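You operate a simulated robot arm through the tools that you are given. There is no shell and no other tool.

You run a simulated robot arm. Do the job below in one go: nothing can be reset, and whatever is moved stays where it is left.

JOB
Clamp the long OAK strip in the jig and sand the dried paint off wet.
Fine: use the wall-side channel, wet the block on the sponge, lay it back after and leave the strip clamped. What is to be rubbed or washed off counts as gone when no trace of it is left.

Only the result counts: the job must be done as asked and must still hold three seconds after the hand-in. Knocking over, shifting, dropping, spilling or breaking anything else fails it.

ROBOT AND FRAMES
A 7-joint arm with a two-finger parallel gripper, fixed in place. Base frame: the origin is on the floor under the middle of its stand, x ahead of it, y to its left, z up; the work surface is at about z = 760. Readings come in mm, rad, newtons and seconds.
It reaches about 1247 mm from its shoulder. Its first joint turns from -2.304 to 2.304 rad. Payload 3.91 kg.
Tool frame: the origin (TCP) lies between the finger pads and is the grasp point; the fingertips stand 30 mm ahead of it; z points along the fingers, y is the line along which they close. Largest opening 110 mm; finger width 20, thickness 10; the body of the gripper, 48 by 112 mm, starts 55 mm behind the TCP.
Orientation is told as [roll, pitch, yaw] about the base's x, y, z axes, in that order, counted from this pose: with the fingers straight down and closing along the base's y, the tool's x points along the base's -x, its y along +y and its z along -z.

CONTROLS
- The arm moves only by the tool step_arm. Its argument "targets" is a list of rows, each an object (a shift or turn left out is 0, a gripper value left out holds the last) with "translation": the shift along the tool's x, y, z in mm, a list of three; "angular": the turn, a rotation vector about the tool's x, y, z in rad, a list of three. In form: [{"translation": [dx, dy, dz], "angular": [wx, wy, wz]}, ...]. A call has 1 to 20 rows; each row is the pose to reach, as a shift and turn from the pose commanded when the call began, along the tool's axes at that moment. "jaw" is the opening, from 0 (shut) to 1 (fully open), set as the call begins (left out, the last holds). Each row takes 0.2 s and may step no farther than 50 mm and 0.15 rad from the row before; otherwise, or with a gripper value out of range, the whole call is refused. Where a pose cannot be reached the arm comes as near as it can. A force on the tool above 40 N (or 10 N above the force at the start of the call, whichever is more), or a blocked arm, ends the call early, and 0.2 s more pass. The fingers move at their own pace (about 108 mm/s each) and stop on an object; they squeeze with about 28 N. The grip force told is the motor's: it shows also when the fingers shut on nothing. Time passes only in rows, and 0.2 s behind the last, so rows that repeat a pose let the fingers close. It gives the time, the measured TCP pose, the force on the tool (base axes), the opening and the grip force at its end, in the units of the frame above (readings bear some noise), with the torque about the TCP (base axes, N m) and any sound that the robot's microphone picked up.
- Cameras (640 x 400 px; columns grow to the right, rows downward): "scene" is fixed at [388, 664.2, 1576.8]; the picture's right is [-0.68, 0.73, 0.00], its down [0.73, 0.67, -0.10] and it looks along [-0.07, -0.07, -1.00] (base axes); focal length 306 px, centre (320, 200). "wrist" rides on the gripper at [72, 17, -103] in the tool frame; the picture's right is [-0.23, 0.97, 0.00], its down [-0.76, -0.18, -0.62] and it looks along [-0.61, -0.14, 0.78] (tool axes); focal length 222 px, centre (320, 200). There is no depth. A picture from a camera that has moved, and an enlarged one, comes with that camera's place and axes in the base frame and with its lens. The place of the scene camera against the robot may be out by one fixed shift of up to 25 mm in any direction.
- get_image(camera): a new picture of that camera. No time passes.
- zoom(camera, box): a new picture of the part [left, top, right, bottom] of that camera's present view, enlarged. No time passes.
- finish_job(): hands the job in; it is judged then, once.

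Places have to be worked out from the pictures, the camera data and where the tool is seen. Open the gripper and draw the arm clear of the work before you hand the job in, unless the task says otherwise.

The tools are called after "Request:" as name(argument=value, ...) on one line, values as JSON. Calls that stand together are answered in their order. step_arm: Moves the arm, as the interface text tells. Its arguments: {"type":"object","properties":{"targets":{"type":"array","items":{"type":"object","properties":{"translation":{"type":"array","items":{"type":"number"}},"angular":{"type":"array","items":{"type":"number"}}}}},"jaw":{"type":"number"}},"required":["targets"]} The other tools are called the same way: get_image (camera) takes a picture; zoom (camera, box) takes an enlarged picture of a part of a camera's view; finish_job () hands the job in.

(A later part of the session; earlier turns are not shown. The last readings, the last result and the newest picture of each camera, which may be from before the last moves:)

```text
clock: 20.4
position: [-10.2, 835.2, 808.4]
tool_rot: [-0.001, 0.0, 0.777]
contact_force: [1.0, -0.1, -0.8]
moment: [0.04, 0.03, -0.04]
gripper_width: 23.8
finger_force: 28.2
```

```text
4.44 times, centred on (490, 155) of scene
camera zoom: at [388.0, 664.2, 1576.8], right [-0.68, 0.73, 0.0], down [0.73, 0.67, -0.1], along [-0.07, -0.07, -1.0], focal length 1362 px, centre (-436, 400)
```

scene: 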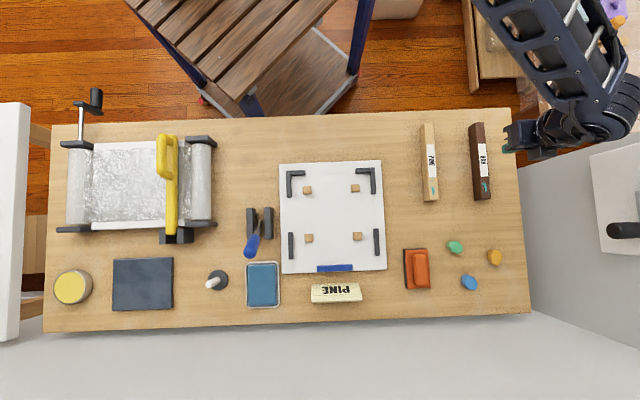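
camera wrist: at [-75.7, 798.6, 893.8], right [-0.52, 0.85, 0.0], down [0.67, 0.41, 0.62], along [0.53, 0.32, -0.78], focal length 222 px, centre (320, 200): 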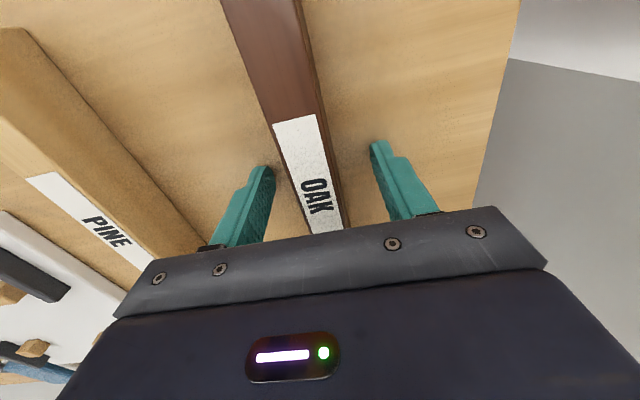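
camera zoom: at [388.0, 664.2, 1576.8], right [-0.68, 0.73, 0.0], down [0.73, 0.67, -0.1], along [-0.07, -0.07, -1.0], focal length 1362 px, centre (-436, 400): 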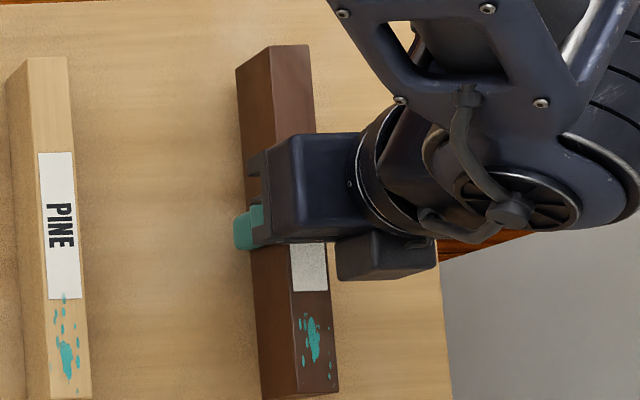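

The label hasn't moved relative to the fingers and the strip is off the bench, so this grip holds. I'll keep lifting with a gentle ramp.

Request:
step_arm(targets=[{"translation": [0, 0, -3]}, {"translation": [0, 0, -7]}, {"translation": [0, 0, -12]}, {"translation": [0, 0, -18]}, {"translation": [0, 0, -25]}, {"translation": [0, 0, -33]}, {"translation": [0, 0, -42]}, {"translation": [0, 0, -52]}, {"translation": [0, 0, -62]}, {"translation": [0, 0, -72]}, {"translation": [0, 0, -82]}, {"translation": [0, 0, -91]}, {"translation": [0, 0, -99]}, {"translation": [0, 0, -105]}, {"translation": [0, 0, -109]}, {"translation": [0, 0, -111]}])

Request:
zoom(camera="wrist", box=[240, 100, 400, 240])

Request:
get_image(camera="scene")

```text
clock: 23.8
position: [-11.7, 838.2, 921.2]
tool_rot: [0.0, 0.0, 0.775]
contact_force: [-0.9, 0.1, -2.0]
moment: [0.04, 0.03, 0.0]
gripper_width: 23.7
finger_force: 28.2
```

```text
2.86 times, centred on (320, 170) of wrist
camera zoom: at [-75.1, 799.2, 1022.3], right [-0.52, 0.85, 0.0], down [0.67, 0.41, 0.62], along [0.53, 0.32, -0.78], focal length 635 px, centre (320, 286)
```

zoom: 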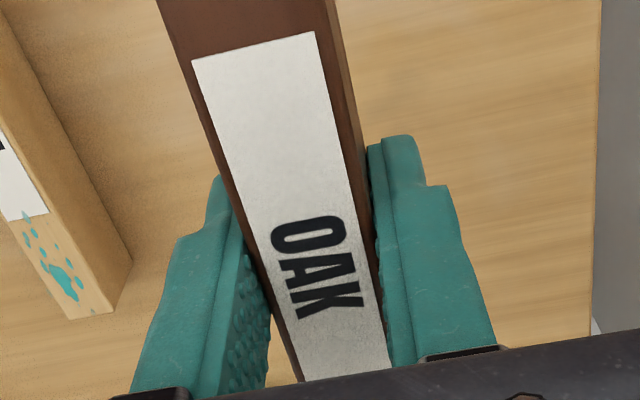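

```text
taken
```

scene: 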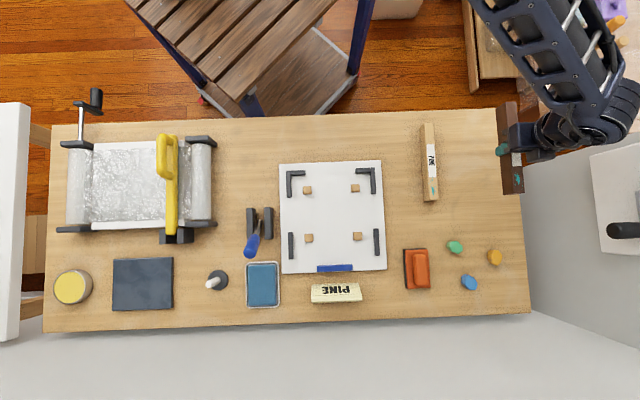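

The strip rides level and centred in the grip, its bottom about 34 mm below the TCP. I'll carry it over the jig with a smooth profile, turning it 90° so the painted end points right.

Request:
step_arm(targets=[{"translation": [-1.5, -2.8, 0], "angular": [0, 0, -0.0114]}, {"translation": [-5.9, -10.8, 0], "angular": [0, 0, -0.044]}, {"translation": [-12.8, -23.5, 0], "angular": [0, 0, -0.0954]}, {"translation": [-22, -40.2, 0], "angular": [0, 0, -0.1634]}, {"translation": [-33, -60.4, 0], "angular": [0, 0, -0.2454]}, {"translation": [-45.6, -83.5, 0], "angular": [0, 0, -0.3393]}, {"translation": [-59.5, -108.9, 0], "angular": [0, 0, -0.4426]}, {"translation": [-74.3, -136, 0], "angular": [0, 0, -0.5529]}, {"translation": [-89.8, -164.4, 0], "angular": [0, 0, -0.668]}, {"translation": [-105.6, -193.3, 0], "angular": [0, 0, -0.7854]}, {"translation": [-121.3, -222.1, 0], "angular": [0, 0, -0.9028]}, {"translation": [-136.8, -250.5, 0], "angular": [0, 0, -1.0179]}, {"translation": [-151.6, -277.6, 0], "angular": [0, 0, -1.1282]}, {"translation": [-165.5, -303, 0], "angular": [0, 0, -1.2315]}, {"translation": [-178.1, -326.1, 0], "angular": [0, 0, -1.3254]}, {"translation": [-189.1, -346.3, 0], "angular": [0, 0, -1.4074]}, {"translation": [-198.3, -363, 0], "angular": [0, 0, -1.4754]}, {"translation": [-205.2, -375.7, 0], "angular": [0, 0, -1.5268]}, {"translation": [-209.6, -383.7, 0], "angular": [0, 0, -1.5594]}, {"translation": [-211.1, -386.5, 0], "angular": [0, 0, -1.5728]}])

Request:
get_image(camera="wrist")

Request:
get_image(camera="scene")

```text
clock: 28.0
position: [411.7, 709.1, 919.7]
tool_rot: [0.0, 0.0, 2.349]
contact_force: [-0.1, -0.1, -0.7]
moment: [0.0, -0.01, 0.02]
gripper_width: 23.9
finger_force: 28.3
```

```text
taken
camera wrist: at [450.1, 646.6, 1021.9], right [-0.85, -0.52, 0.0], down [-0.41, 0.67, 0.62], along [-0.33, 0.53, -0.78], focal length 222 px, centre (320, 200)
```

wrist: 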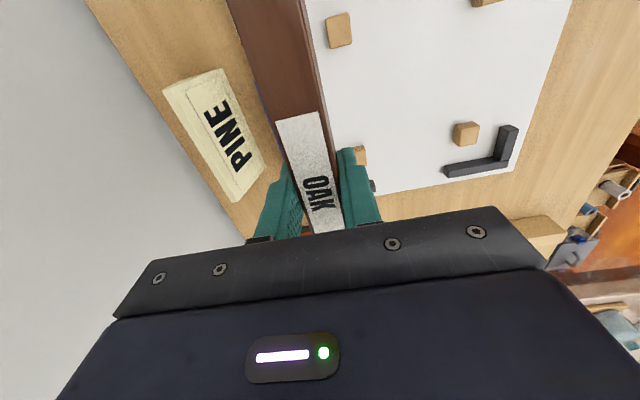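

```text
taken
```

scene: 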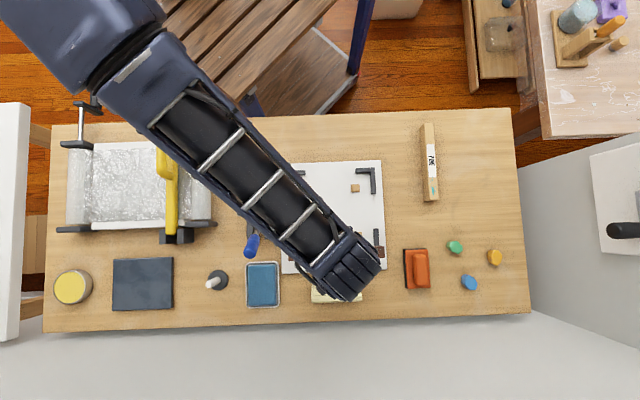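

The strip now hangs over the wall-side channel with the paint to the right. I'll zoom in to check its alignment with the cubes, end bars and clamp bar before lowering.

Request:
zoom(camera="wrist", box=[220, 0, 400, 110])

Request:
zoom(camera="wrist", box=[330, 100, 530, 220])

Request:
zoom(camera="scene", box=[270, 210, 400, 310])

```text
3.56 times, centred on (310, 55) of wrist
camera zoom: at [450.1, 646.6, 1021.9], right [-0.85, -0.52, 0.0], down [-0.41, 0.67, 0.62], along [-0.33, 0.53, -0.78], focal length 790 px, centre (356, 716)
```

zoom: 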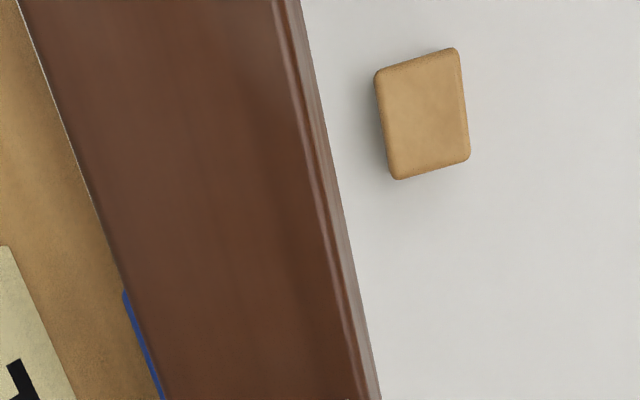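

```text
3.20 times, centred on (430, 160) of wrist
camera zoom: at [450.1, 646.6, 1021.9], right [-0.85, -0.52, 0.0], down [-0.41, 0.67, 0.62], along [-0.33, 0.53, -0.78], focal length 711 px, centre (-32, 328)
```

zoom: 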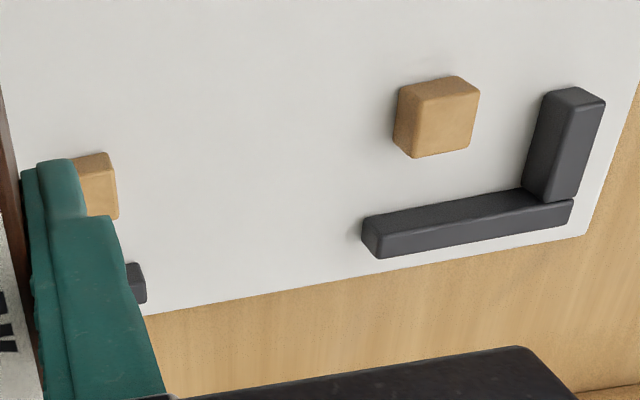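

```text
4.00 times, centred on (335, 260) of scene
camera zoom: at [388.0, 664.2, 1576.8], right [-0.68, 0.73, 0.0], down [0.73, 0.67, -0.1], along [-0.07, -0.07, -1.0], focal length 1226 px, centre (260, -40)
```

zoom: 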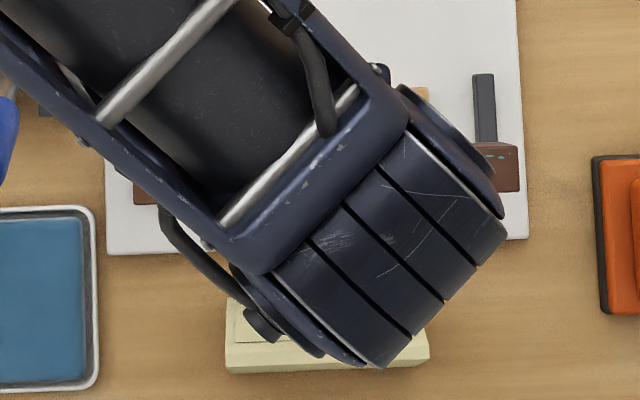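

Projected down to plate level, the strip sits about 3.5 mm clear of each end bar and about 8 mm off the cube faces, which is where I want it. I'll lower it gently to just above the plate.

Request:
step_arm(targets=[{"translation": [0, 0, 3]}, {"translation": [0, 0, 8]}, {"translation": [0, 0, 16]}, {"translation": [0, 0, 26]}, {"translation": [0, 0, 37]}, {"translation": [0, 0, 48]}, {"translation": [0, 0, 59]}, {"translation": [0, 0, 70]}, {"translation": [0, 0, 80]}, {"translation": [0, 0, 88]}, {"translation": [0, 0, 94]}, {"translation": [0, 0, 98]}, {"translation": [0, 0, 100]}])

Request:
get_image(camera="wrist")

Request:
zoom(camera="scene", box=[270, 210, 400, 310])

Request:
zoom(camera="wrist", box=[180, 0, 400, 140])

```text
clock: 30.8
position: [411.2, 709.8, 820.5]
tool_rot: [-0.001, 0.001, 2.35]
contact_force: [-0.1, -0.1, -1.3]
moment: [-0.02, 0.02, 0.0]
gripper_width: 23.7
finger_force: 28.1
```

```text
taken
camera wrist: at [449.5, 646.1, 921.7], right [-0.85, -0.52, 0.0], down [-0.41, 0.67, 0.62], along [-0.33, 0.53, -0.78], focal length 222 px, centre (320, 200)
```

wrist: 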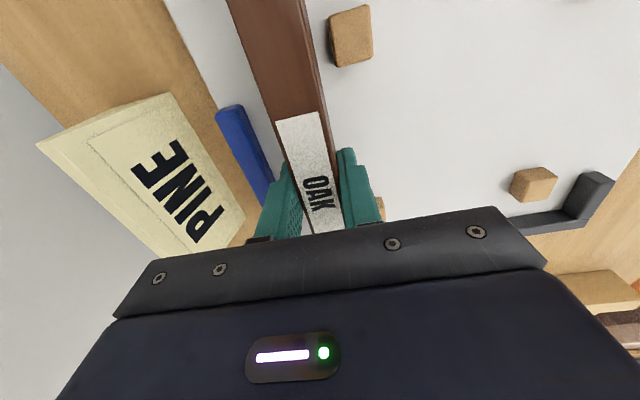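

```text
4.00 times, centred on (335, 260) of scene
camera zoom: at [388.0, 664.2, 1576.8], right [-0.68, 0.73, 0.0], down [0.73, 0.67, -0.1], along [-0.07, -0.07, -1.0], focal length 1226 px, centre (260, -40)
```

zoom: 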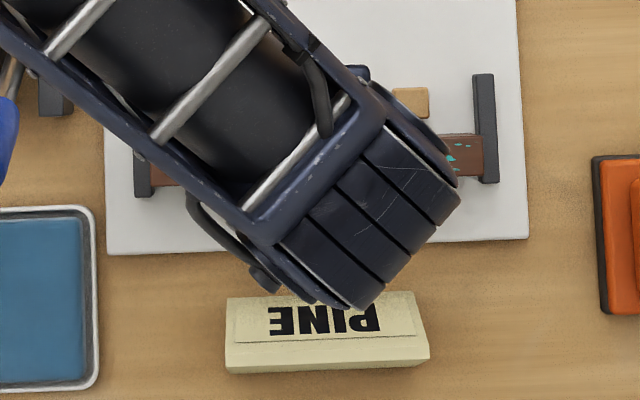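

```text
2.86 times, centred on (290, 70) of wrist
camera zoom: at [449.5, 646.1, 921.7], right [-0.85, -0.52, 0.0], down [-0.41, 0.67, 0.62], along [-0.33, 0.53, -0.78], focal length 635 px, centre (406, 571)
```

zoom: 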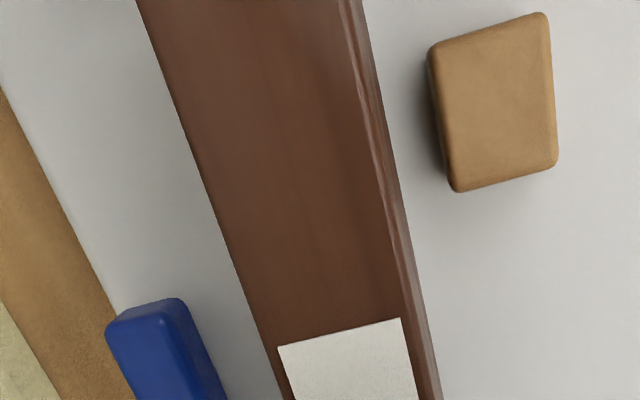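

Clearances at both ends and to the cubes and blue bar look right. I'll lower in small steps and watch the contact force.

Request:
step_arm(targets=[{"translation": [0, 0, 2]}, {"translation": [0, 0, 5]}, {"translation": [0, 0, 8]}, {"translation": [0, 0, 10]}, {"translation": [0, 0, 12]}])

Request:
step_arm(targets=[{"translation": [0, 0, 1]}, {"translation": [0, 0, 2]}, {"translation": [0, 0, 3]}, {"translation": [0, 0, 4]}])

Request:
zoom(camera="wrist", box=[180, 0, 400, 140])

```text
clock: 32.0
position: [410.7, 709.7, 807.4]
tool_rot: [0.001, 0.0, 2.349]
contact_force: [0.8, -1.5, 4.2]
moment: [0.03, 0.1, -0.01]
gripper_width: 23.5
finger_force: 28.3
```

```text
clock: 33.0
position: [410.9, 709.2, 804.2]
tool_rot: [-0.002, -0.003, 2.35]
contact_force: [-0.5, 5.1, 29.2]
moment: [0.03, 0.03, 0.0]
gripper_width: 23.4
finger_force: 28.0
```

```text
2.86 times, centred on (290, 70) of wrist
camera zoom: at [449.2, 646.2, 906.1], right [-0.85, -0.52, 0.0], down [-0.41, 0.67, 0.62], along [-0.33, 0.53, -0.78], focal length 635 px, centre (406, 571)
```

zoom: 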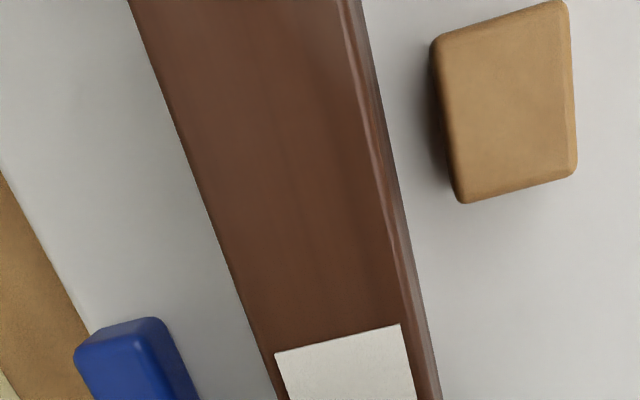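

Contact began at about z 807 and the moment is near zero, so the strip has landed evenly. I'll check in the scene view that it is on the plate between the end bars and not on top of them.

Request:
zoom(camera="scene", box=[350, 220, 390, 270])

Request:
zoom(camera="scene", box=[275, 225, 325, 275])

```text
8.00 times, centred on (370, 245) of scene
camera zoom: at [388.0, 664.2, 1576.8], right [-0.68, 0.73, 0.0], down [0.73, 0.67, -0.1], along [-0.07, -0.07, -1.0], focal length 2452 px, centre (-80, -160)
```

zoom: 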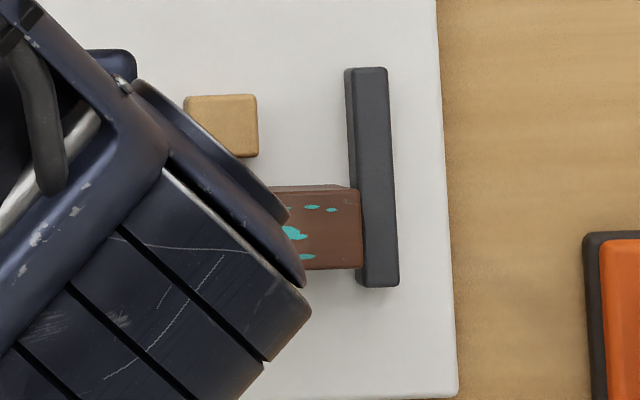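

```text
8.00 times, centred on (300, 250) of scene
camera zoom: at [388.0, 664.2, 1576.8], right [-0.68, 0.73, 0.0], down [0.73, 0.67, -0.1], along [-0.07, -0.07, -1.0], focal length 2452 px, centre (480, -200)
```

zoom: 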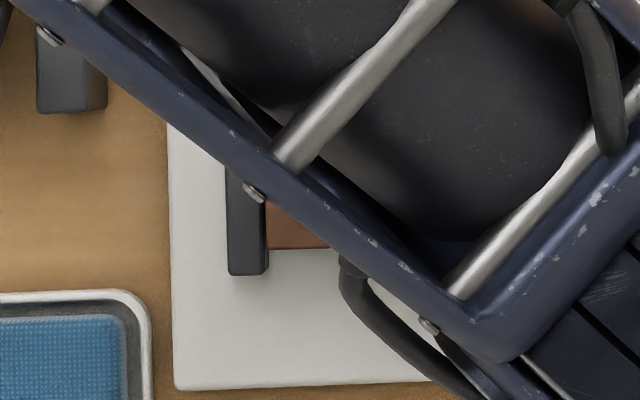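

The strip's ends are inside both end bars by 2–3 mm and it rests flat on the plate. I'll open the jaws only to about 34 mm, since the blue bar is about 33 mm from the grip centre, then rise straight up.

Request:
step_arm(targets=[{"translation": [0, 0, -1]}, {"translation": [0, 0, -1.5]}, {"translation": [0, 0, -2]}], jaw=0.31)

Request:
step_arm(targets=[{"translation": [0, 0, -4]}, {"translation": [0, 0, -12]}, {"translation": [0, 0, -30]}, {"translation": [0, 0, -60]}, {"translation": [0, 0, -100]}, {"translation": [0, 0, -140]}])

Request:
get_image(camera="wrist")

Request:
zoom(camera="wrist", box=[200, 0, 420, 160])

```text
clock: 33.8
position: [409.5, 708.6, 803.0]
tool_rot: [0.003, -0.001, 2.349]
contact_force: [-5.8, -1.2, 13.5]
moment: [0.14, 0.01, 0.06]
gripper_width: 31.6
finger_force: 0.1
```

```text
clock: 35.2
position: [409.9, 708.4, 943.9]
tool_rot: [0.001, 0.0, 2.349]
contact_force: [-0.1, -0.2, -1.3]
moment: [0.01, -0.01, 0.01]
gripper_width: 33.9
finger_force: 0.1
```

```text
taken
camera wrist: at [448.1, 646.5, 1046.5], right [-0.85, -0.52, 0.0], down [-0.41, 0.67, 0.62], along [-0.33, 0.53, -0.78], focal length 222 px, centre (320, 200)
```

wrist: 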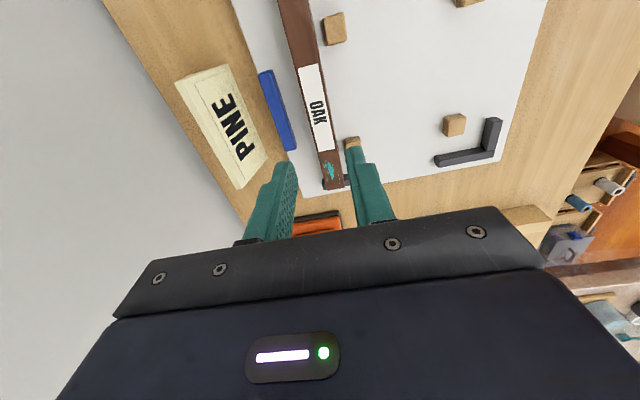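

```text
2.50 times, centred on (310, 80) of wrist
camera zoom: at [448.1, 646.5, 1046.5], right [-0.85, -0.52, 0.0], down [-0.41, 0.67, 0.62], along [-0.33, 0.53, -0.78], focal length 555 px, centre (345, 500)
```

zoom: 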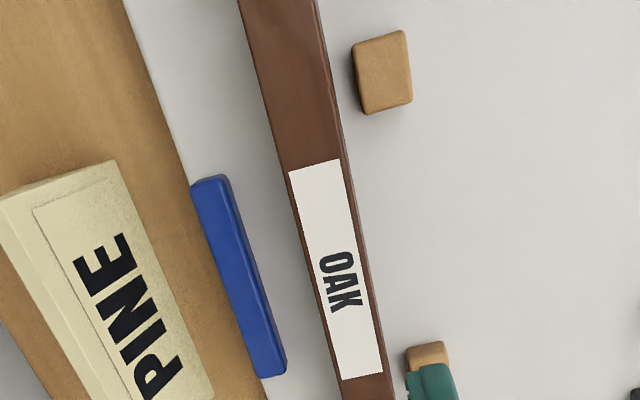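

The OAK strip is lying in the wall-side channel, loose, with the clamp bar still open. I'll rise and move left to get a side view of the lever.

Request:
step_arm(targets=[{"translation": [0, 0, -40]}, {"translation": [0, 0, -80]}, {"translation": [40, 2, -90]}, {"translation": [85, 4, -90]}, {"translation": [130, 6, -90]}, {"translation": [175, 8, -90]}, {"translation": [220, 9, -90]}, {"translation": [260, 10, -90]}, {"translation": [289, 10, -90]}])

Request:
get_image(camera="wrist")

Request:
get_image(camera="scene")

```text
clock: 37.2
position: [603.3, 497.4, 1032.8]
tool_rot: [-0.001, 0.0, 2.352]
contact_force: [0.1, 0.1, -0.9]
moment: [-0.02, -0.02, -0.01]
gripper_width: 34.1
finger_force: 0.0
```

```text
taken
camera wrist: at [642.5, 435.0, 1136.2], right [-0.85, -0.52, 0.0], down [-0.41, 0.67, 0.62], along [-0.33, 0.53, -0.78], focal length 222 px, centre (320, 200)
```

wrist: 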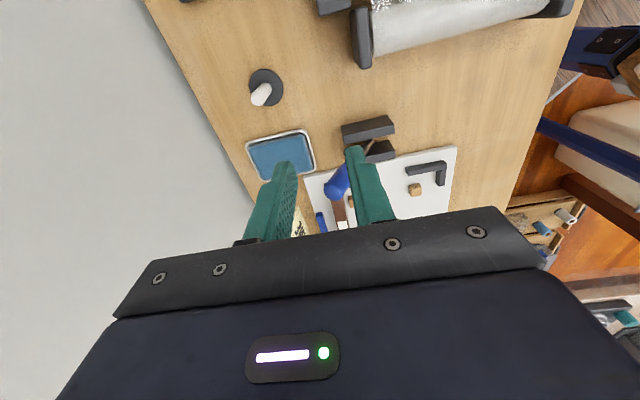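

```text
taken
```

scene: 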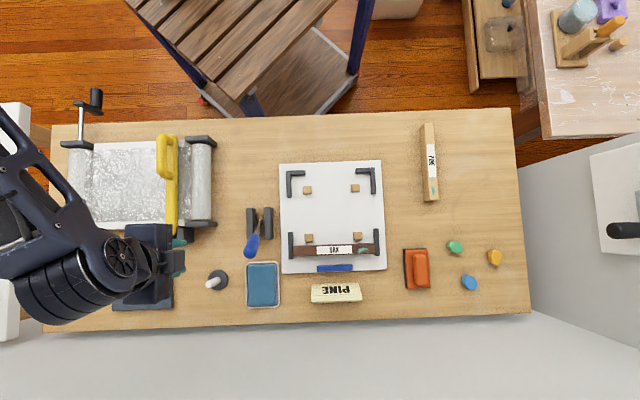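

The scene view confirms the strip lies between the end bars. I'll zoom in on the jig and the lever from both cameras.

Request:
zoom(camera="scene", box=[230, 190, 400, 310])

Request:
zoom(camera="wrist", box=[290, 100, 420, 210])

Request:
zoom(camera="scene", box=[235, 195, 295, 265])

```text
3.33 times, centred on (315, 250) of scene
camera zoom: at [388.0, 664.2, 1576.8], right [-0.68, 0.73, 0.0], down [0.73, 0.67, -0.1], along [-0.07, -0.07, -1.0], focal length 1022 px, centre (337, 33)
```

zoom: 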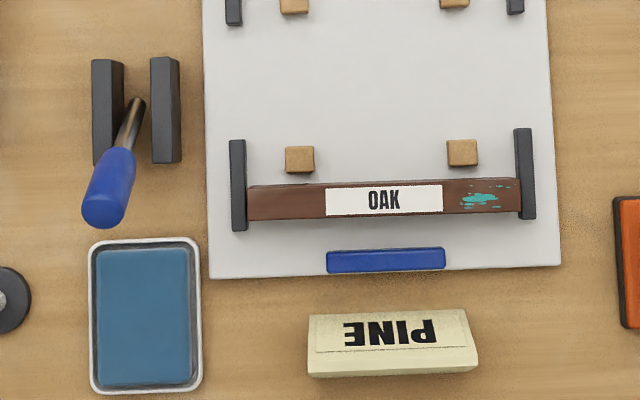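

```text
3.64 times, centred on (355, 155) of wrist
camera zoom: at [642.5, 435.0, 1136.2], right [-0.85, -0.52, 0.0], down [-0.41, 0.67, 0.62], along [-0.33, 0.53, -0.78], focal length 808 px, centre (193, 364)
```

zoom: 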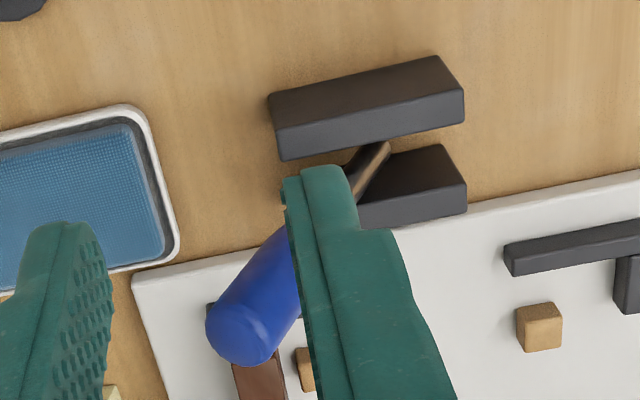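

```text
5.71 times, centred on (265, 230) of scene
camera zoom: at [388.0, 664.2, 1576.8], right [-0.68, 0.73, 0.0], down [0.73, 0.67, -0.1], along [-0.07, -0.07, -1.0], focal length 1751 px, centre (634, 29)
```

zoom: 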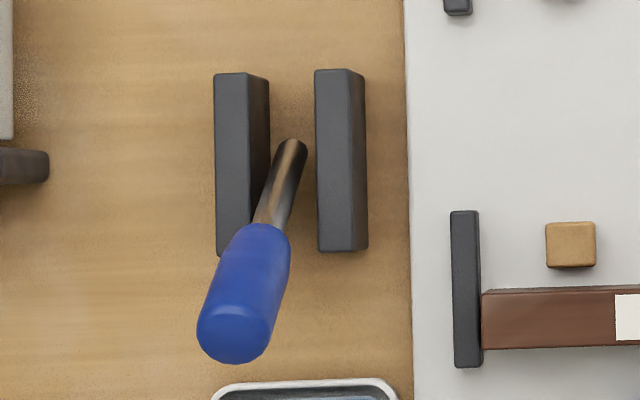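

The lever's foot is near (481, 522) and its grip end near (538, 571, 900), leaning toward the wall. I'll open the jaws and hover above the grip, ready to straddle it along the swing direction.

Request:
step_arm(targets=[{"translation": [-35, 2, 0]}, {"translation": [-70, 4, 0]}, {"translation": [-99.6, 4.8, 0]}, {"translation": [-99.6, 4.8, 20]}], jaw=0.8)

Request:
get_image(camera="wrist")

Request:
zoom(camera="wrist", box=[230, 60, 410, 220])

Request:
zoom(camera="scene", box=[200, 180, 330, 280])

```text
clock: 38.2
position: [533.1, 564.3, 1014.2]
tool_rot: [-0.001, 0.0, 2.349]
contact_force: [-0.4, -0.6, 0.3]
moment: [-0.01, 0.04, -0.04]
gripper_width: 87.9
finger_force: 0.0
```

```text
taken
camera wrist: at [572.6, 500.3, 1116.6], right [-0.85, -0.52, 0.0], down [-0.41, 0.67, 0.62], along [-0.33, 0.53, -0.78], focal length 222 px, centre (320, 200)
```

wrist: 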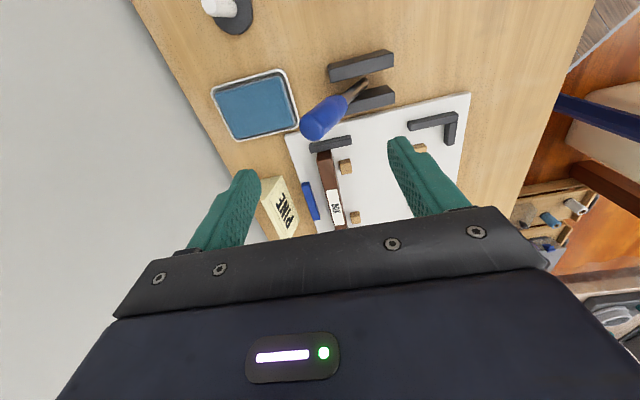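

```text
2.50 times, centred on (320, 140) of wrist
camera zoom: at [572.6, 500.3, 1116.6], right [-0.85, -0.52, 0.0], down [-0.41, 0.67, 0.62], along [-0.33, 0.53, -0.78], focal length 555 px, centre (320, 350)
```

zoom: 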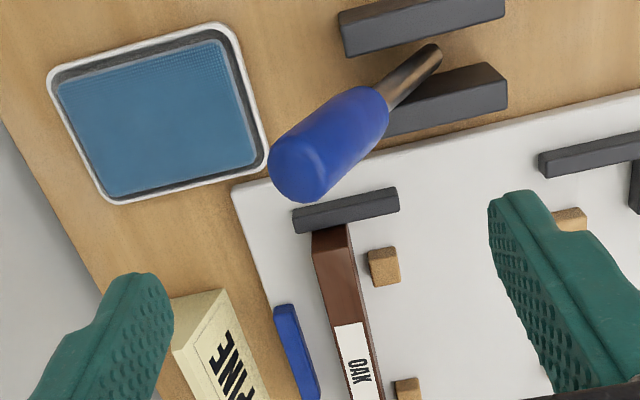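

```text
4.00 times, centred on (265, 230) of scene
camera zoom: at [388.0, 664.2, 1576.8], right [-0.68, 0.73, 0.0], down [0.73, 0.67, -0.1], along [-0.07, -0.07, -1.0], focal length 1226 px, centre (540, 80)
```

zoom: 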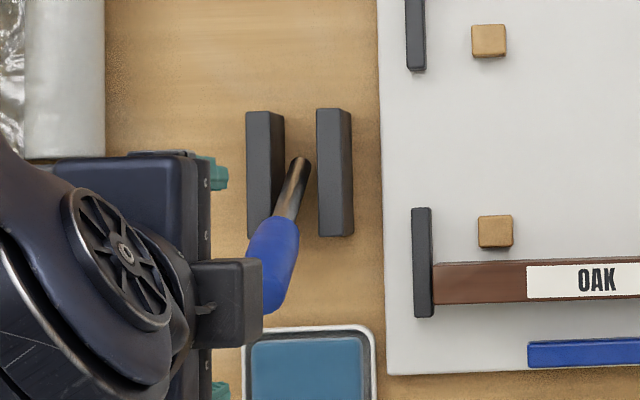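

In the tool frame the grip end is about 10 mm wall-side of the TCP and the open fingers straddle it, so I'll descend until the fingertips are at about z 870, either side of the handle.

Request:
step_arm(targets=[{"translation": [-2, 0, 30]}, {"translation": [-2, 0, 60]}, {"translation": [-2, 0, 90]}, {"translation": [-2, 0, 112]}])

Request:
get_image(camera="wrist")

Request:
zoom(camera="scene", box=[200, 180, 330, 280])

```text
clock: 39.2
position: [533.3, 566.9, 901.8]
tool_rot: [0.001, -0.001, 2.349]
contact_force: [-0.3, -0.2, -0.4]
moment: [-0.01, -0.03, 0.02]
gripper_width: 87.8
finger_force: 0.0
```

```text
taken
camera wrist: at [571.3, 504.3, 1004.2], right [-0.85, -0.52, 0.0], down [-0.41, 0.67, 0.62], along [-0.33, 0.53, -0.78], focal length 222 px, centre (320, 200)
```

wrist: 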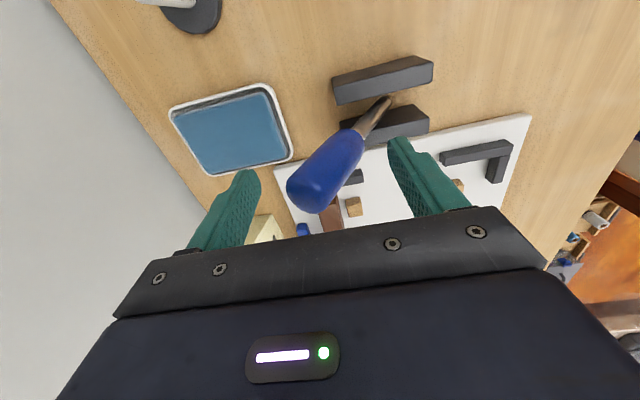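

```text
4.00 times, centred on (265, 230) of scene
camera zoom: at [388.0, 664.2, 1576.8], right [-0.68, 0.73, 0.0], down [0.73, 0.67, -0.1], along [-0.07, -0.07, -1.0], focal length 1226 px, centre (540, 80)
```

zoom: 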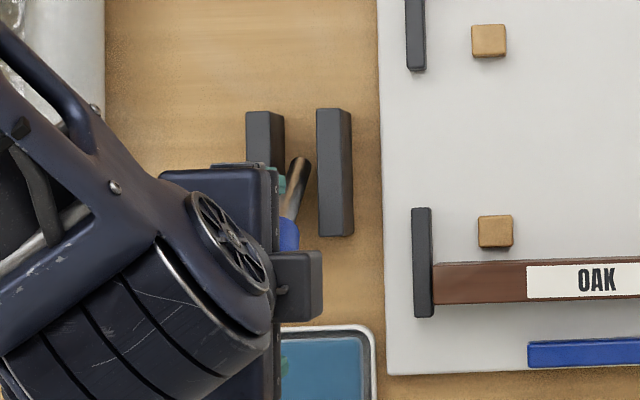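

The fingers straddle the grip. I'll pull toward the robot in small steps and watch the force to find out which way the lever swings.

Request:
step_arm(targets=[{"translation": [0, 10, 0]}, {"translation": [0, 18, 0]}, {"translation": [0, 24, 0]}, {"translation": [0, 30, 0]}, {"translation": [0, 36, 0]}])

Request:
get_image(camera="wrist")

Request:
get_image(camera="scene")

```text
clock: 40.4
position: [506.9, 540.7, 903.5]
tool_rot: [0.0, -0.001, 2.348]
contact_force: [1.1, 0.9, -1.2]
moment: [0.04, 0.04, -0.01]
gripper_width: 88.7
finger_force: 0.9
```

```text
taken
camera wrist: at [544.4, 477.1, 1004.9], right [-0.85, -0.52, 0.0], down [-0.41, 0.67, 0.62], along [-0.33, 0.53, -0.78], focal length 222 px, centre (320, 200)
```

wrist: 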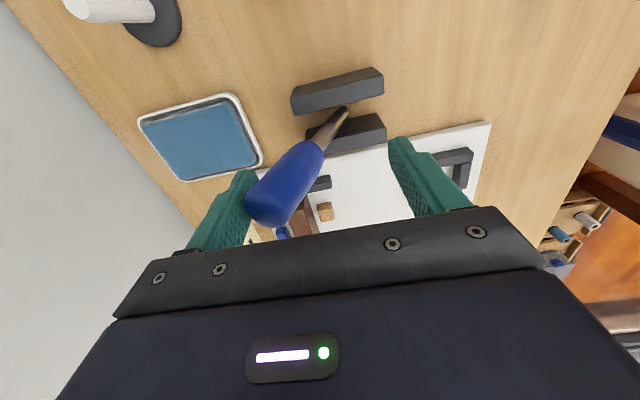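

```text
taken
```

scene: 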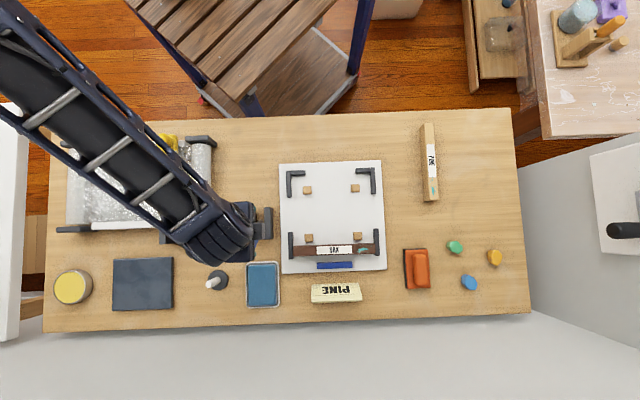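

Pulling toward the robot works: the blue bar has moved a little toward the strip with very little force. I'll keep going.

Request:
step_arm(targets=[{"translation": [0, 8, 0]}, {"translation": [0, 16, 0]}, {"translation": [0, 24, 0]}, {"translation": [0, 32, 0]}, {"translation": [0, 40, 0]}])

Request:
get_image(camera="wrist")

Request:
zoom(camera="scene", box=[230, 190, 400, 310])

```text
clock: 41.6
position: [477.1, 513.4, 901.3]
tool_rot: [0.0, -0.002, 2.348]
contact_force: [0.4, 0.5, -0.8]
moment: [-0.05, 0.02, 0.01]
gripper_width: 88.5
finger_force: 0.6
```

```text
taken
camera wrist: at [516.1, 448.9, 1004.0], right [-0.85, -0.52, 0.0], down [-0.41, 0.67, 0.62], along [-0.33, 0.53, -0.78], focal length 222 px, centre (320, 200)
```

wrist: 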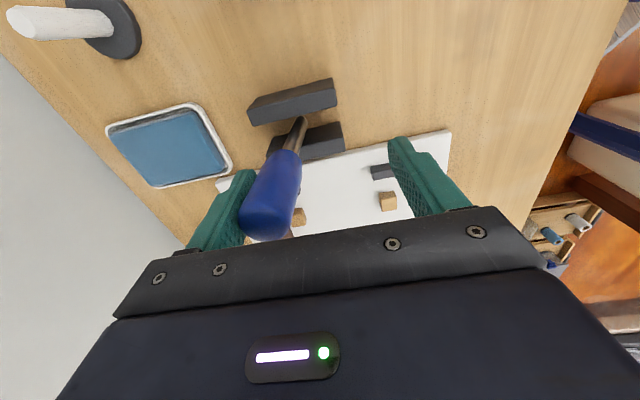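

```text
3.33 times, centred on (315, 250) of scene
camera zoom: at [388.0, 664.2, 1576.8], right [-0.68, 0.73, 0.0], down [0.73, 0.67, -0.1], along [-0.07, -0.07, -1.0], focal length 1022 px, centre (337, 33)
```

zoom: 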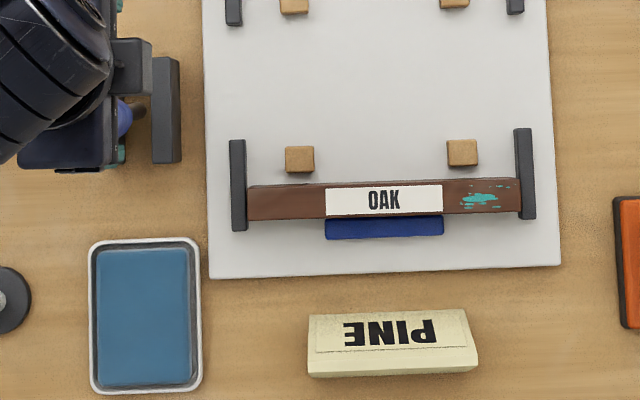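

The blue bar has nearly reached the strip. I'll continue the lever through vertical in small steps.

Request:
step_arm(targets=[{"translation": [0, 7, 0]}, {"translation": [0, 14, 0]}, {"translation": [0, 21, 0]}, {"translation": [0, 28, 0]}])

Request:
get_image(camera="wrist")

Request:
zoom(camera="scene", box=[230, 190, 400, 310])

```text
clock: 42.6
position: [458.1, 494.3, 902.8]
tool_rot: [0.002, 0.001, 2.35]
contact_force: [1.3, 0.8, 0.4]
moment: [0.05, 0.0, 0.0]
gripper_width: 88.6
finger_force: 0.4
```

```text
taken
camera wrist: at [496.0, 429.9, 1005.3], right [-0.85, -0.52, 0.0], down [-0.41, 0.67, 0.62], along [-0.33, 0.53, -0.78], focal length 222 px, centre (320, 200)
```

wrist: 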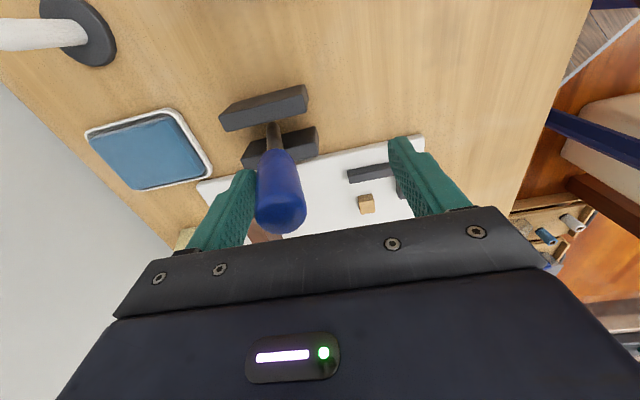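

```text
3.33 times, centred on (315, 250) of scene
camera zoom: at [388.0, 664.2, 1576.8], right [-0.68, 0.73, 0.0], down [0.73, 0.67, -0.1], along [-0.07, -0.07, -1.0], focal length 1022 px, centre (337, 33)
```

zoom: 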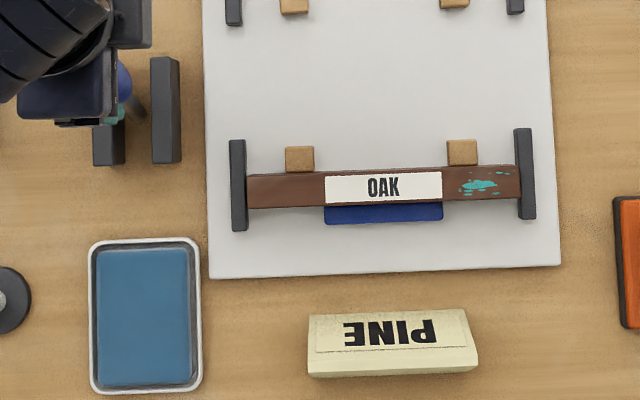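

The bar is now pushing the strip toward the cubes, which are almost touched. I'll keep pulling gently and watch the force build.

Request:
step_arm(targets=[{"translation": [0, 5, 0]}, {"translation": [0, 10, 0]}, {"translation": [0, 15, 0]}, {"translation": [0, 20, 0]}])

Request:
get_image(camera="wrist")

Request:
zoom(camera="scene", box=[230, 190, 400, 310])

```text
clock: 43.6
position: [442.9, 477.6, 903.5]
tool_rot: [0.001, 0.001, 2.349]
contact_force: [0.7, 0.8, 0.9]
moment: [0.04, -0.07, 0.01]
gripper_width: 88.7
finger_force: 0.4
```

```text
taken
camera wrist: at [482.2, 414.4, 1005.5], right [-0.85, -0.52, 0.0], down [-0.41, 0.67, 0.62], along [-0.33, 0.53, -0.78], focal length 222 px, centre (320, 200)
```

wrist: 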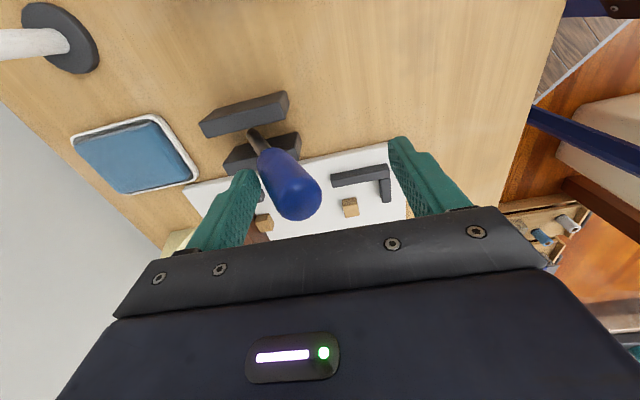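

```text
3.33 times, centred on (315, 250) of scene
camera zoom: at [388.0, 664.2, 1576.8], right [-0.68, 0.73, 0.0], down [0.73, 0.67, -0.1], along [-0.07, -0.07, -1.0], focal length 1022 px, centre (337, 33)
```

zoom: 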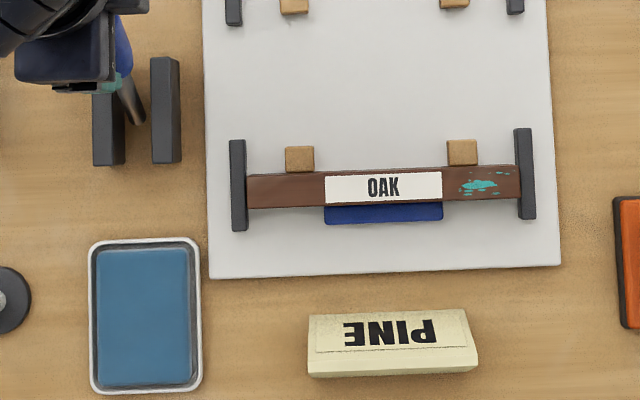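

The lever went over centre and fell ahead of the finger, and the strip is against the cubes with the bar behind it. I'll follow through to be sure the lever reaches its end stop.

Request:
step_arm(targets=[{"translation": [0, 8, 0]}, {"translation": [0, 16, 0]}, {"translation": [0, 24, 0]}, {"translation": [0, 32, 0]}])

Request:
get_image(camera="wrist")

Request:
zoom(camera="scene", box=[230, 190, 400, 310])

```text
clock: 44.6
position: [425.1, 460.7, 905.4]
tool_rot: [-0.011, -0.005, 2.348]
contact_force: [17.9, 18.1, 12.0]
moment: [1.07, -0.87, 0.09]
gripper_width: 100.8
finger_force: 12.8
stopped in row 4: the force on the tool passed its limit at 42 N (the readings are from after the stop); the commanded pose is now the measured one
```

```text
taken
camera wrist: at [463.1, 396.5, 1007.7], right [-0.85, -0.52, -0.01], down [-0.41, 0.66, 0.63], along [-0.32, 0.54, -0.78], focal length 222 px, centre (320, 200)
```

wrist: 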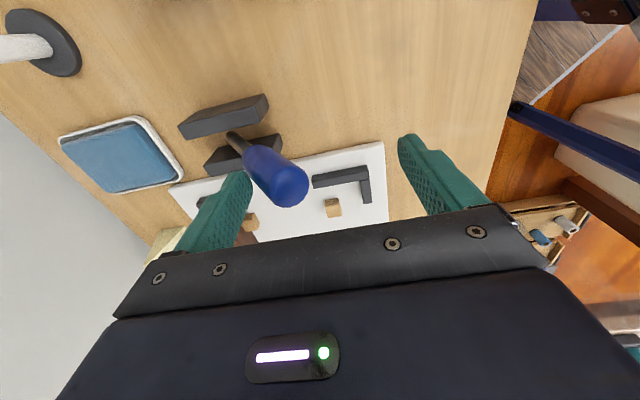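

```text
3.33 times, centred on (315, 250) of scene
camera zoom: at [388.0, 664.2, 1576.8], right [-0.68, 0.73, 0.0], down [0.73, 0.67, -0.1], along [-0.07, -0.07, -1.0], focal length 1022 px, centre (337, 33)
```

zoom: 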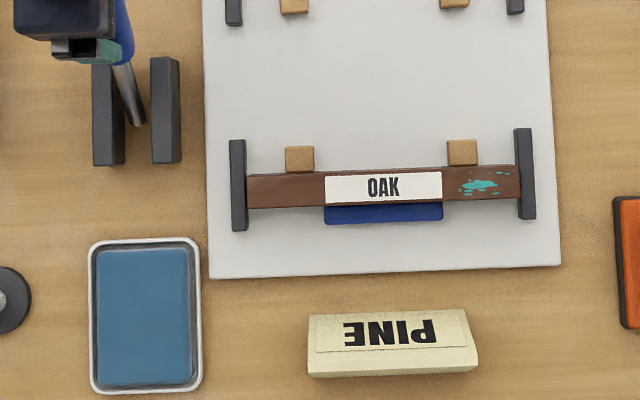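

The lever reached its end stop at 42 N, and the strip is held between bar and cubes. I'll back off a little, rise clear and check that the lever and bar stay put.

Request:
step_arm(targets=[{"translation": [0, -8, 0]}, {"translation": [0, -16, 0]}, {"translation": [0, -18, -30]}, {"translation": [0, -18, -70]}, {"translation": [0, -18, -115]}], jaw=0.8)

Request:
get_image(camera="wrist")

Request:
get_image(camera="scene")

Request:
zoom(camera="scene", box=[270, 210, 400, 290])

```text
clock: 45.8
position: [434.3, 470.6, 1022.4]
tool_rot: [-0.005, -0.004, 2.349]
contact_force: [-0.3, 0.0, -0.6]
moment: [-0.02, 0.06, -0.01]
gripper_width: 88.1
finger_force: 0.1
```

```text
taken
camera wrist: at [473.4, 407.1, 1124.5], right [-0.85, -0.52, 0.0], down [-0.41, 0.66, 0.63], along [-0.32, 0.54, -0.78], focal length 222 px, centre (320, 200)
```

wrist: 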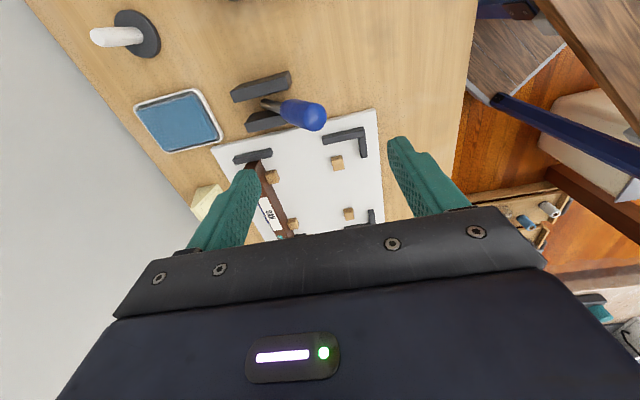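

```text
taken
```

scene: 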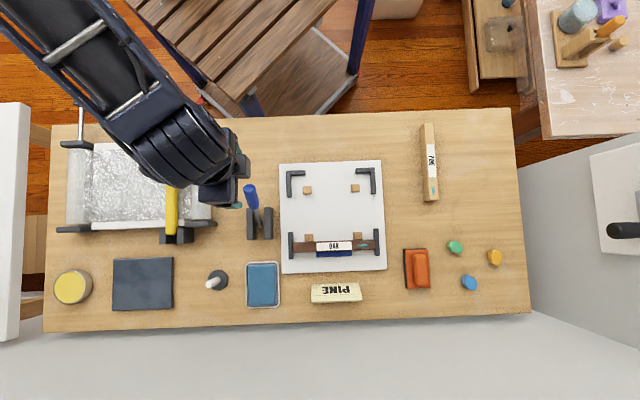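

```text
4.92 times, centred on (335, 250) of scene
camera zoom: at [388.0, 664.2, 1576.8], right [-0.68, 0.73, 0.0], down [0.73, 0.67, -0.1], along [-0.07, -0.07, -1.0], focal length 1509 px, centre (246, -46)
```

zoom: 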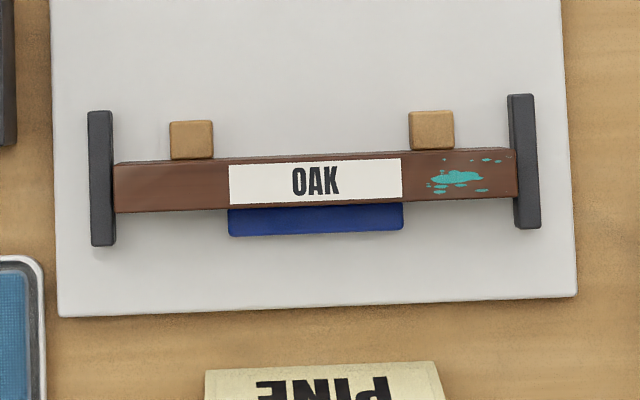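

The clamp holds with the arm withdrawn: the lever leans toward the robot and the strip is tight against the cubes. Now I'll go to the sanding block, turning the gripper back to yaw 0.75.

Request:
step_arm(targets=[{"translation": [-33, -17, 0], "angular": [0, 0, 0.1333]}, {"translation": [-66, -33, 0], "angular": [0, 0, 0.2667]}, {"translation": [-99, -50, 0], "angular": [0, 0, 0.4]}, {"translation": [-132, -66, 0], "angular": [0, 0, 0.5333]}, {"translation": [-165, -83, 5], "angular": [0, 0, 0.6667]}, {"translation": [-199, -100, 10], "angular": [0, 0, 0.8]}, {"translation": [-232, -116, 20], "angular": [0, 0, 0.9333]}, {"translation": [-265, -133, 30], "angular": [0, 0, 1.0667]}, {"translation": [-298, -150, 40], "angular": [0, 0, 1.2]}, {"translation": [-331, -166, 55], "angular": [0, 0, 1.3333]}, {"translation": [-364, -183, 70], "angular": [0, 0, 1.4667]}, {"translation": [-397, -199.5, 85], "angular": [0, 0, 1.6]}])

Request:
get_image(camera="wrist")

Request:
zoom(camera="wrist", box=[240, 80, 420, 220])

Request:
get_image(camera="scene")

```text
clock: 48.4
position: [298.2, 893.9, 940.0]
tool_rot: [0.003, -0.008, 0.745]
contact_force: [0.9, 0.0, 1.0]
moment: [0.03, 0.06, -0.02]
gripper_width: 88.0
finger_force: 0.1
```

```text
taken
camera wrist: at [233.3, 856.6, 1041.2], right [-0.49, 0.87, 0.01], down [0.68, 0.38, 0.63], along [0.55, 0.31, -0.78], focal length 222 px, centre (320, 200)
```

wrist: 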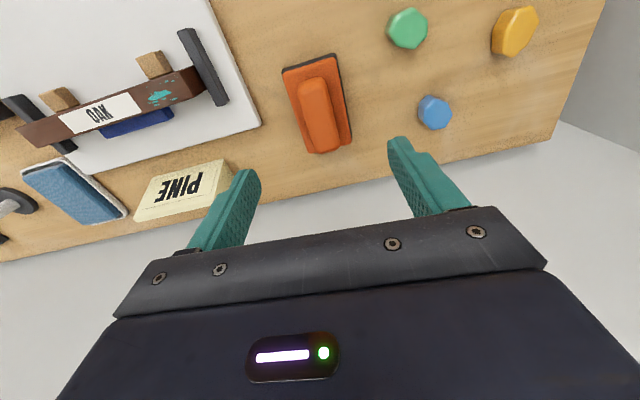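

```text
2.86 times, centred on (330, 150) of wrist
camera zoom: at [233.3, 856.6, 1041.2], right [-0.49, 0.87, 0.01], down [0.68, 0.38, 0.63], along [0.55, 0.31, -0.78], focal length 635 px, centre (291, 343)
```

zoom: 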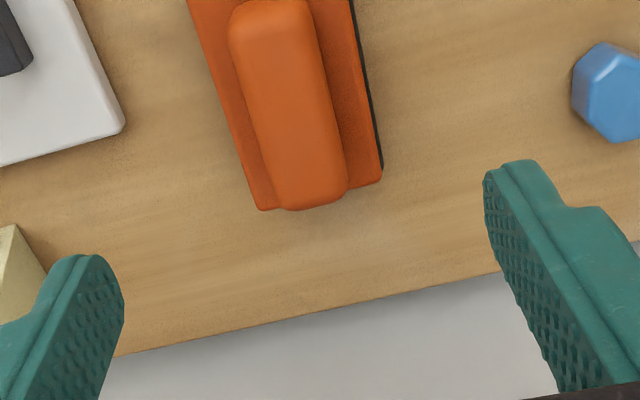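

```text
taken
```

scene: 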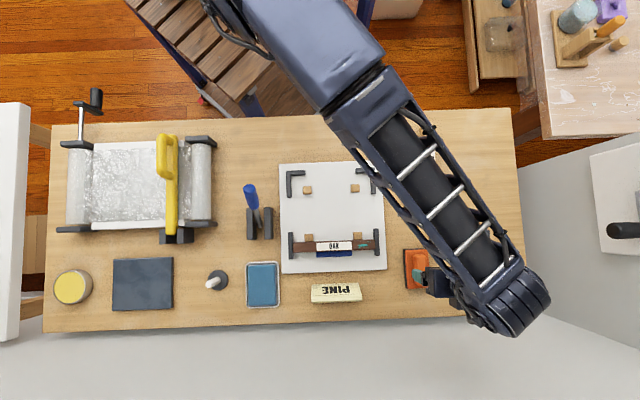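

The block's handle is centred near (301, 896), top at about z 806, aligned with yaw 0.742. I'll level the tool, centre over the handle and descend to z 835 to check.

Request:
step_arm(targets=[{"translation": [-3.6, 0, 35], "angular": [-0.003, 0.008, 0.003]}, {"translation": [-3.6, 0, 70], "angular": [-0.003, 0.008, 0.003]}, {"translation": [-3.6, 0, 95], "angular": [-0.003, 0.008, 0.003]}, {"translation": [-3.6, 0, 105], "angular": [-0.003, 0.008, 0.003]}], jaw=0.5)

Request:
get_image(camera="wrist")

Request:
zoom(camera="wrist", box=[230, 80, 410, 230])

Request:
zoom(camera="scene", box=[380, 220, 480, 310])

```text
clock: 49.4
position: [302.4, 899.0, 832.7]
tool_rot: [0.005, 0.0, 0.748]
contact_force: [0.3, -0.2, 0.2]
moment: [0.0, 0.0, 0.02]
gripper_width: 55.1
finger_force: 0.0
```

```text
taken
camera wrist: at [238.3, 860.4, 935.4], right [-0.49, 0.87, 0.01], down [0.68, 0.38, 0.62], along [0.54, 0.31, -0.78], focal length 222 px, centre (320, 200)
```

wrist: 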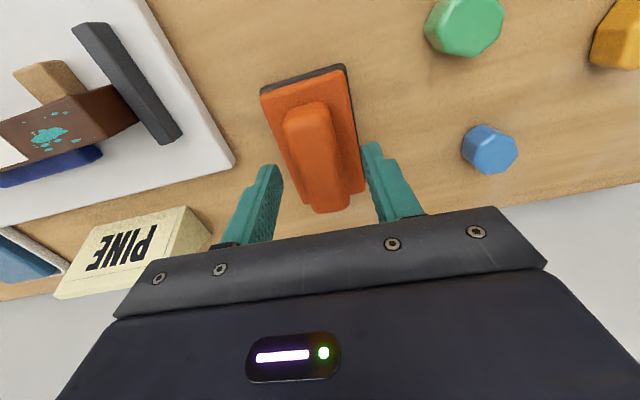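

```text
2.67 times, centred on (320, 155) of wrist
camera zoom: at [238.3, 860.4, 935.4], right [-0.49, 0.87, 0.01], down [0.68, 0.38, 0.62], along [0.54, 0.31, -0.78], focal length 592 px, centre (320, 320)
```

zoom: 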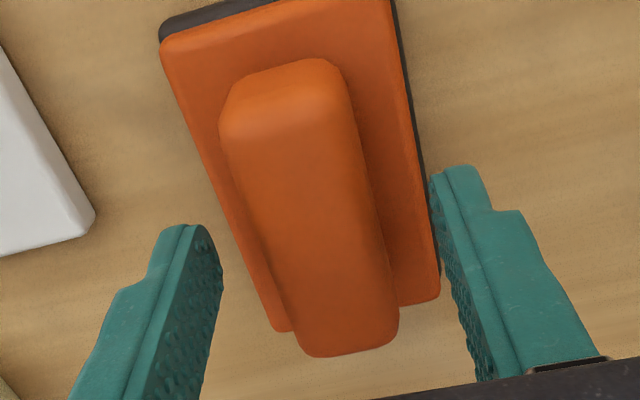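

```text
4.44 times, centred on (430, 265) of scene
camera zoom: at [388.0, 664.2, 1576.8], right [-0.68, 0.73, 0.0], down [0.73, 0.67, -0.1], along [-0.07, -0.07, -1.0], focal length 1362 px, centre (-169, -89)
```

zoom: 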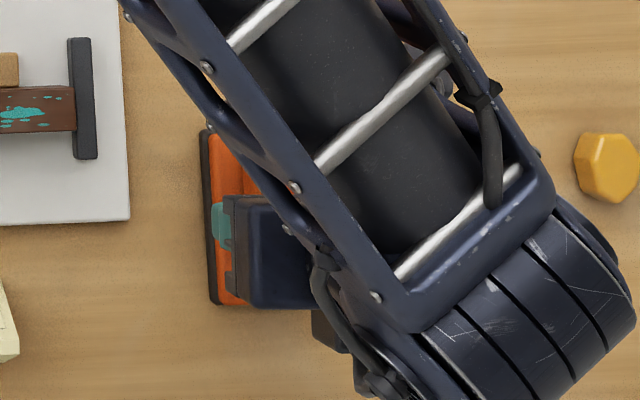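

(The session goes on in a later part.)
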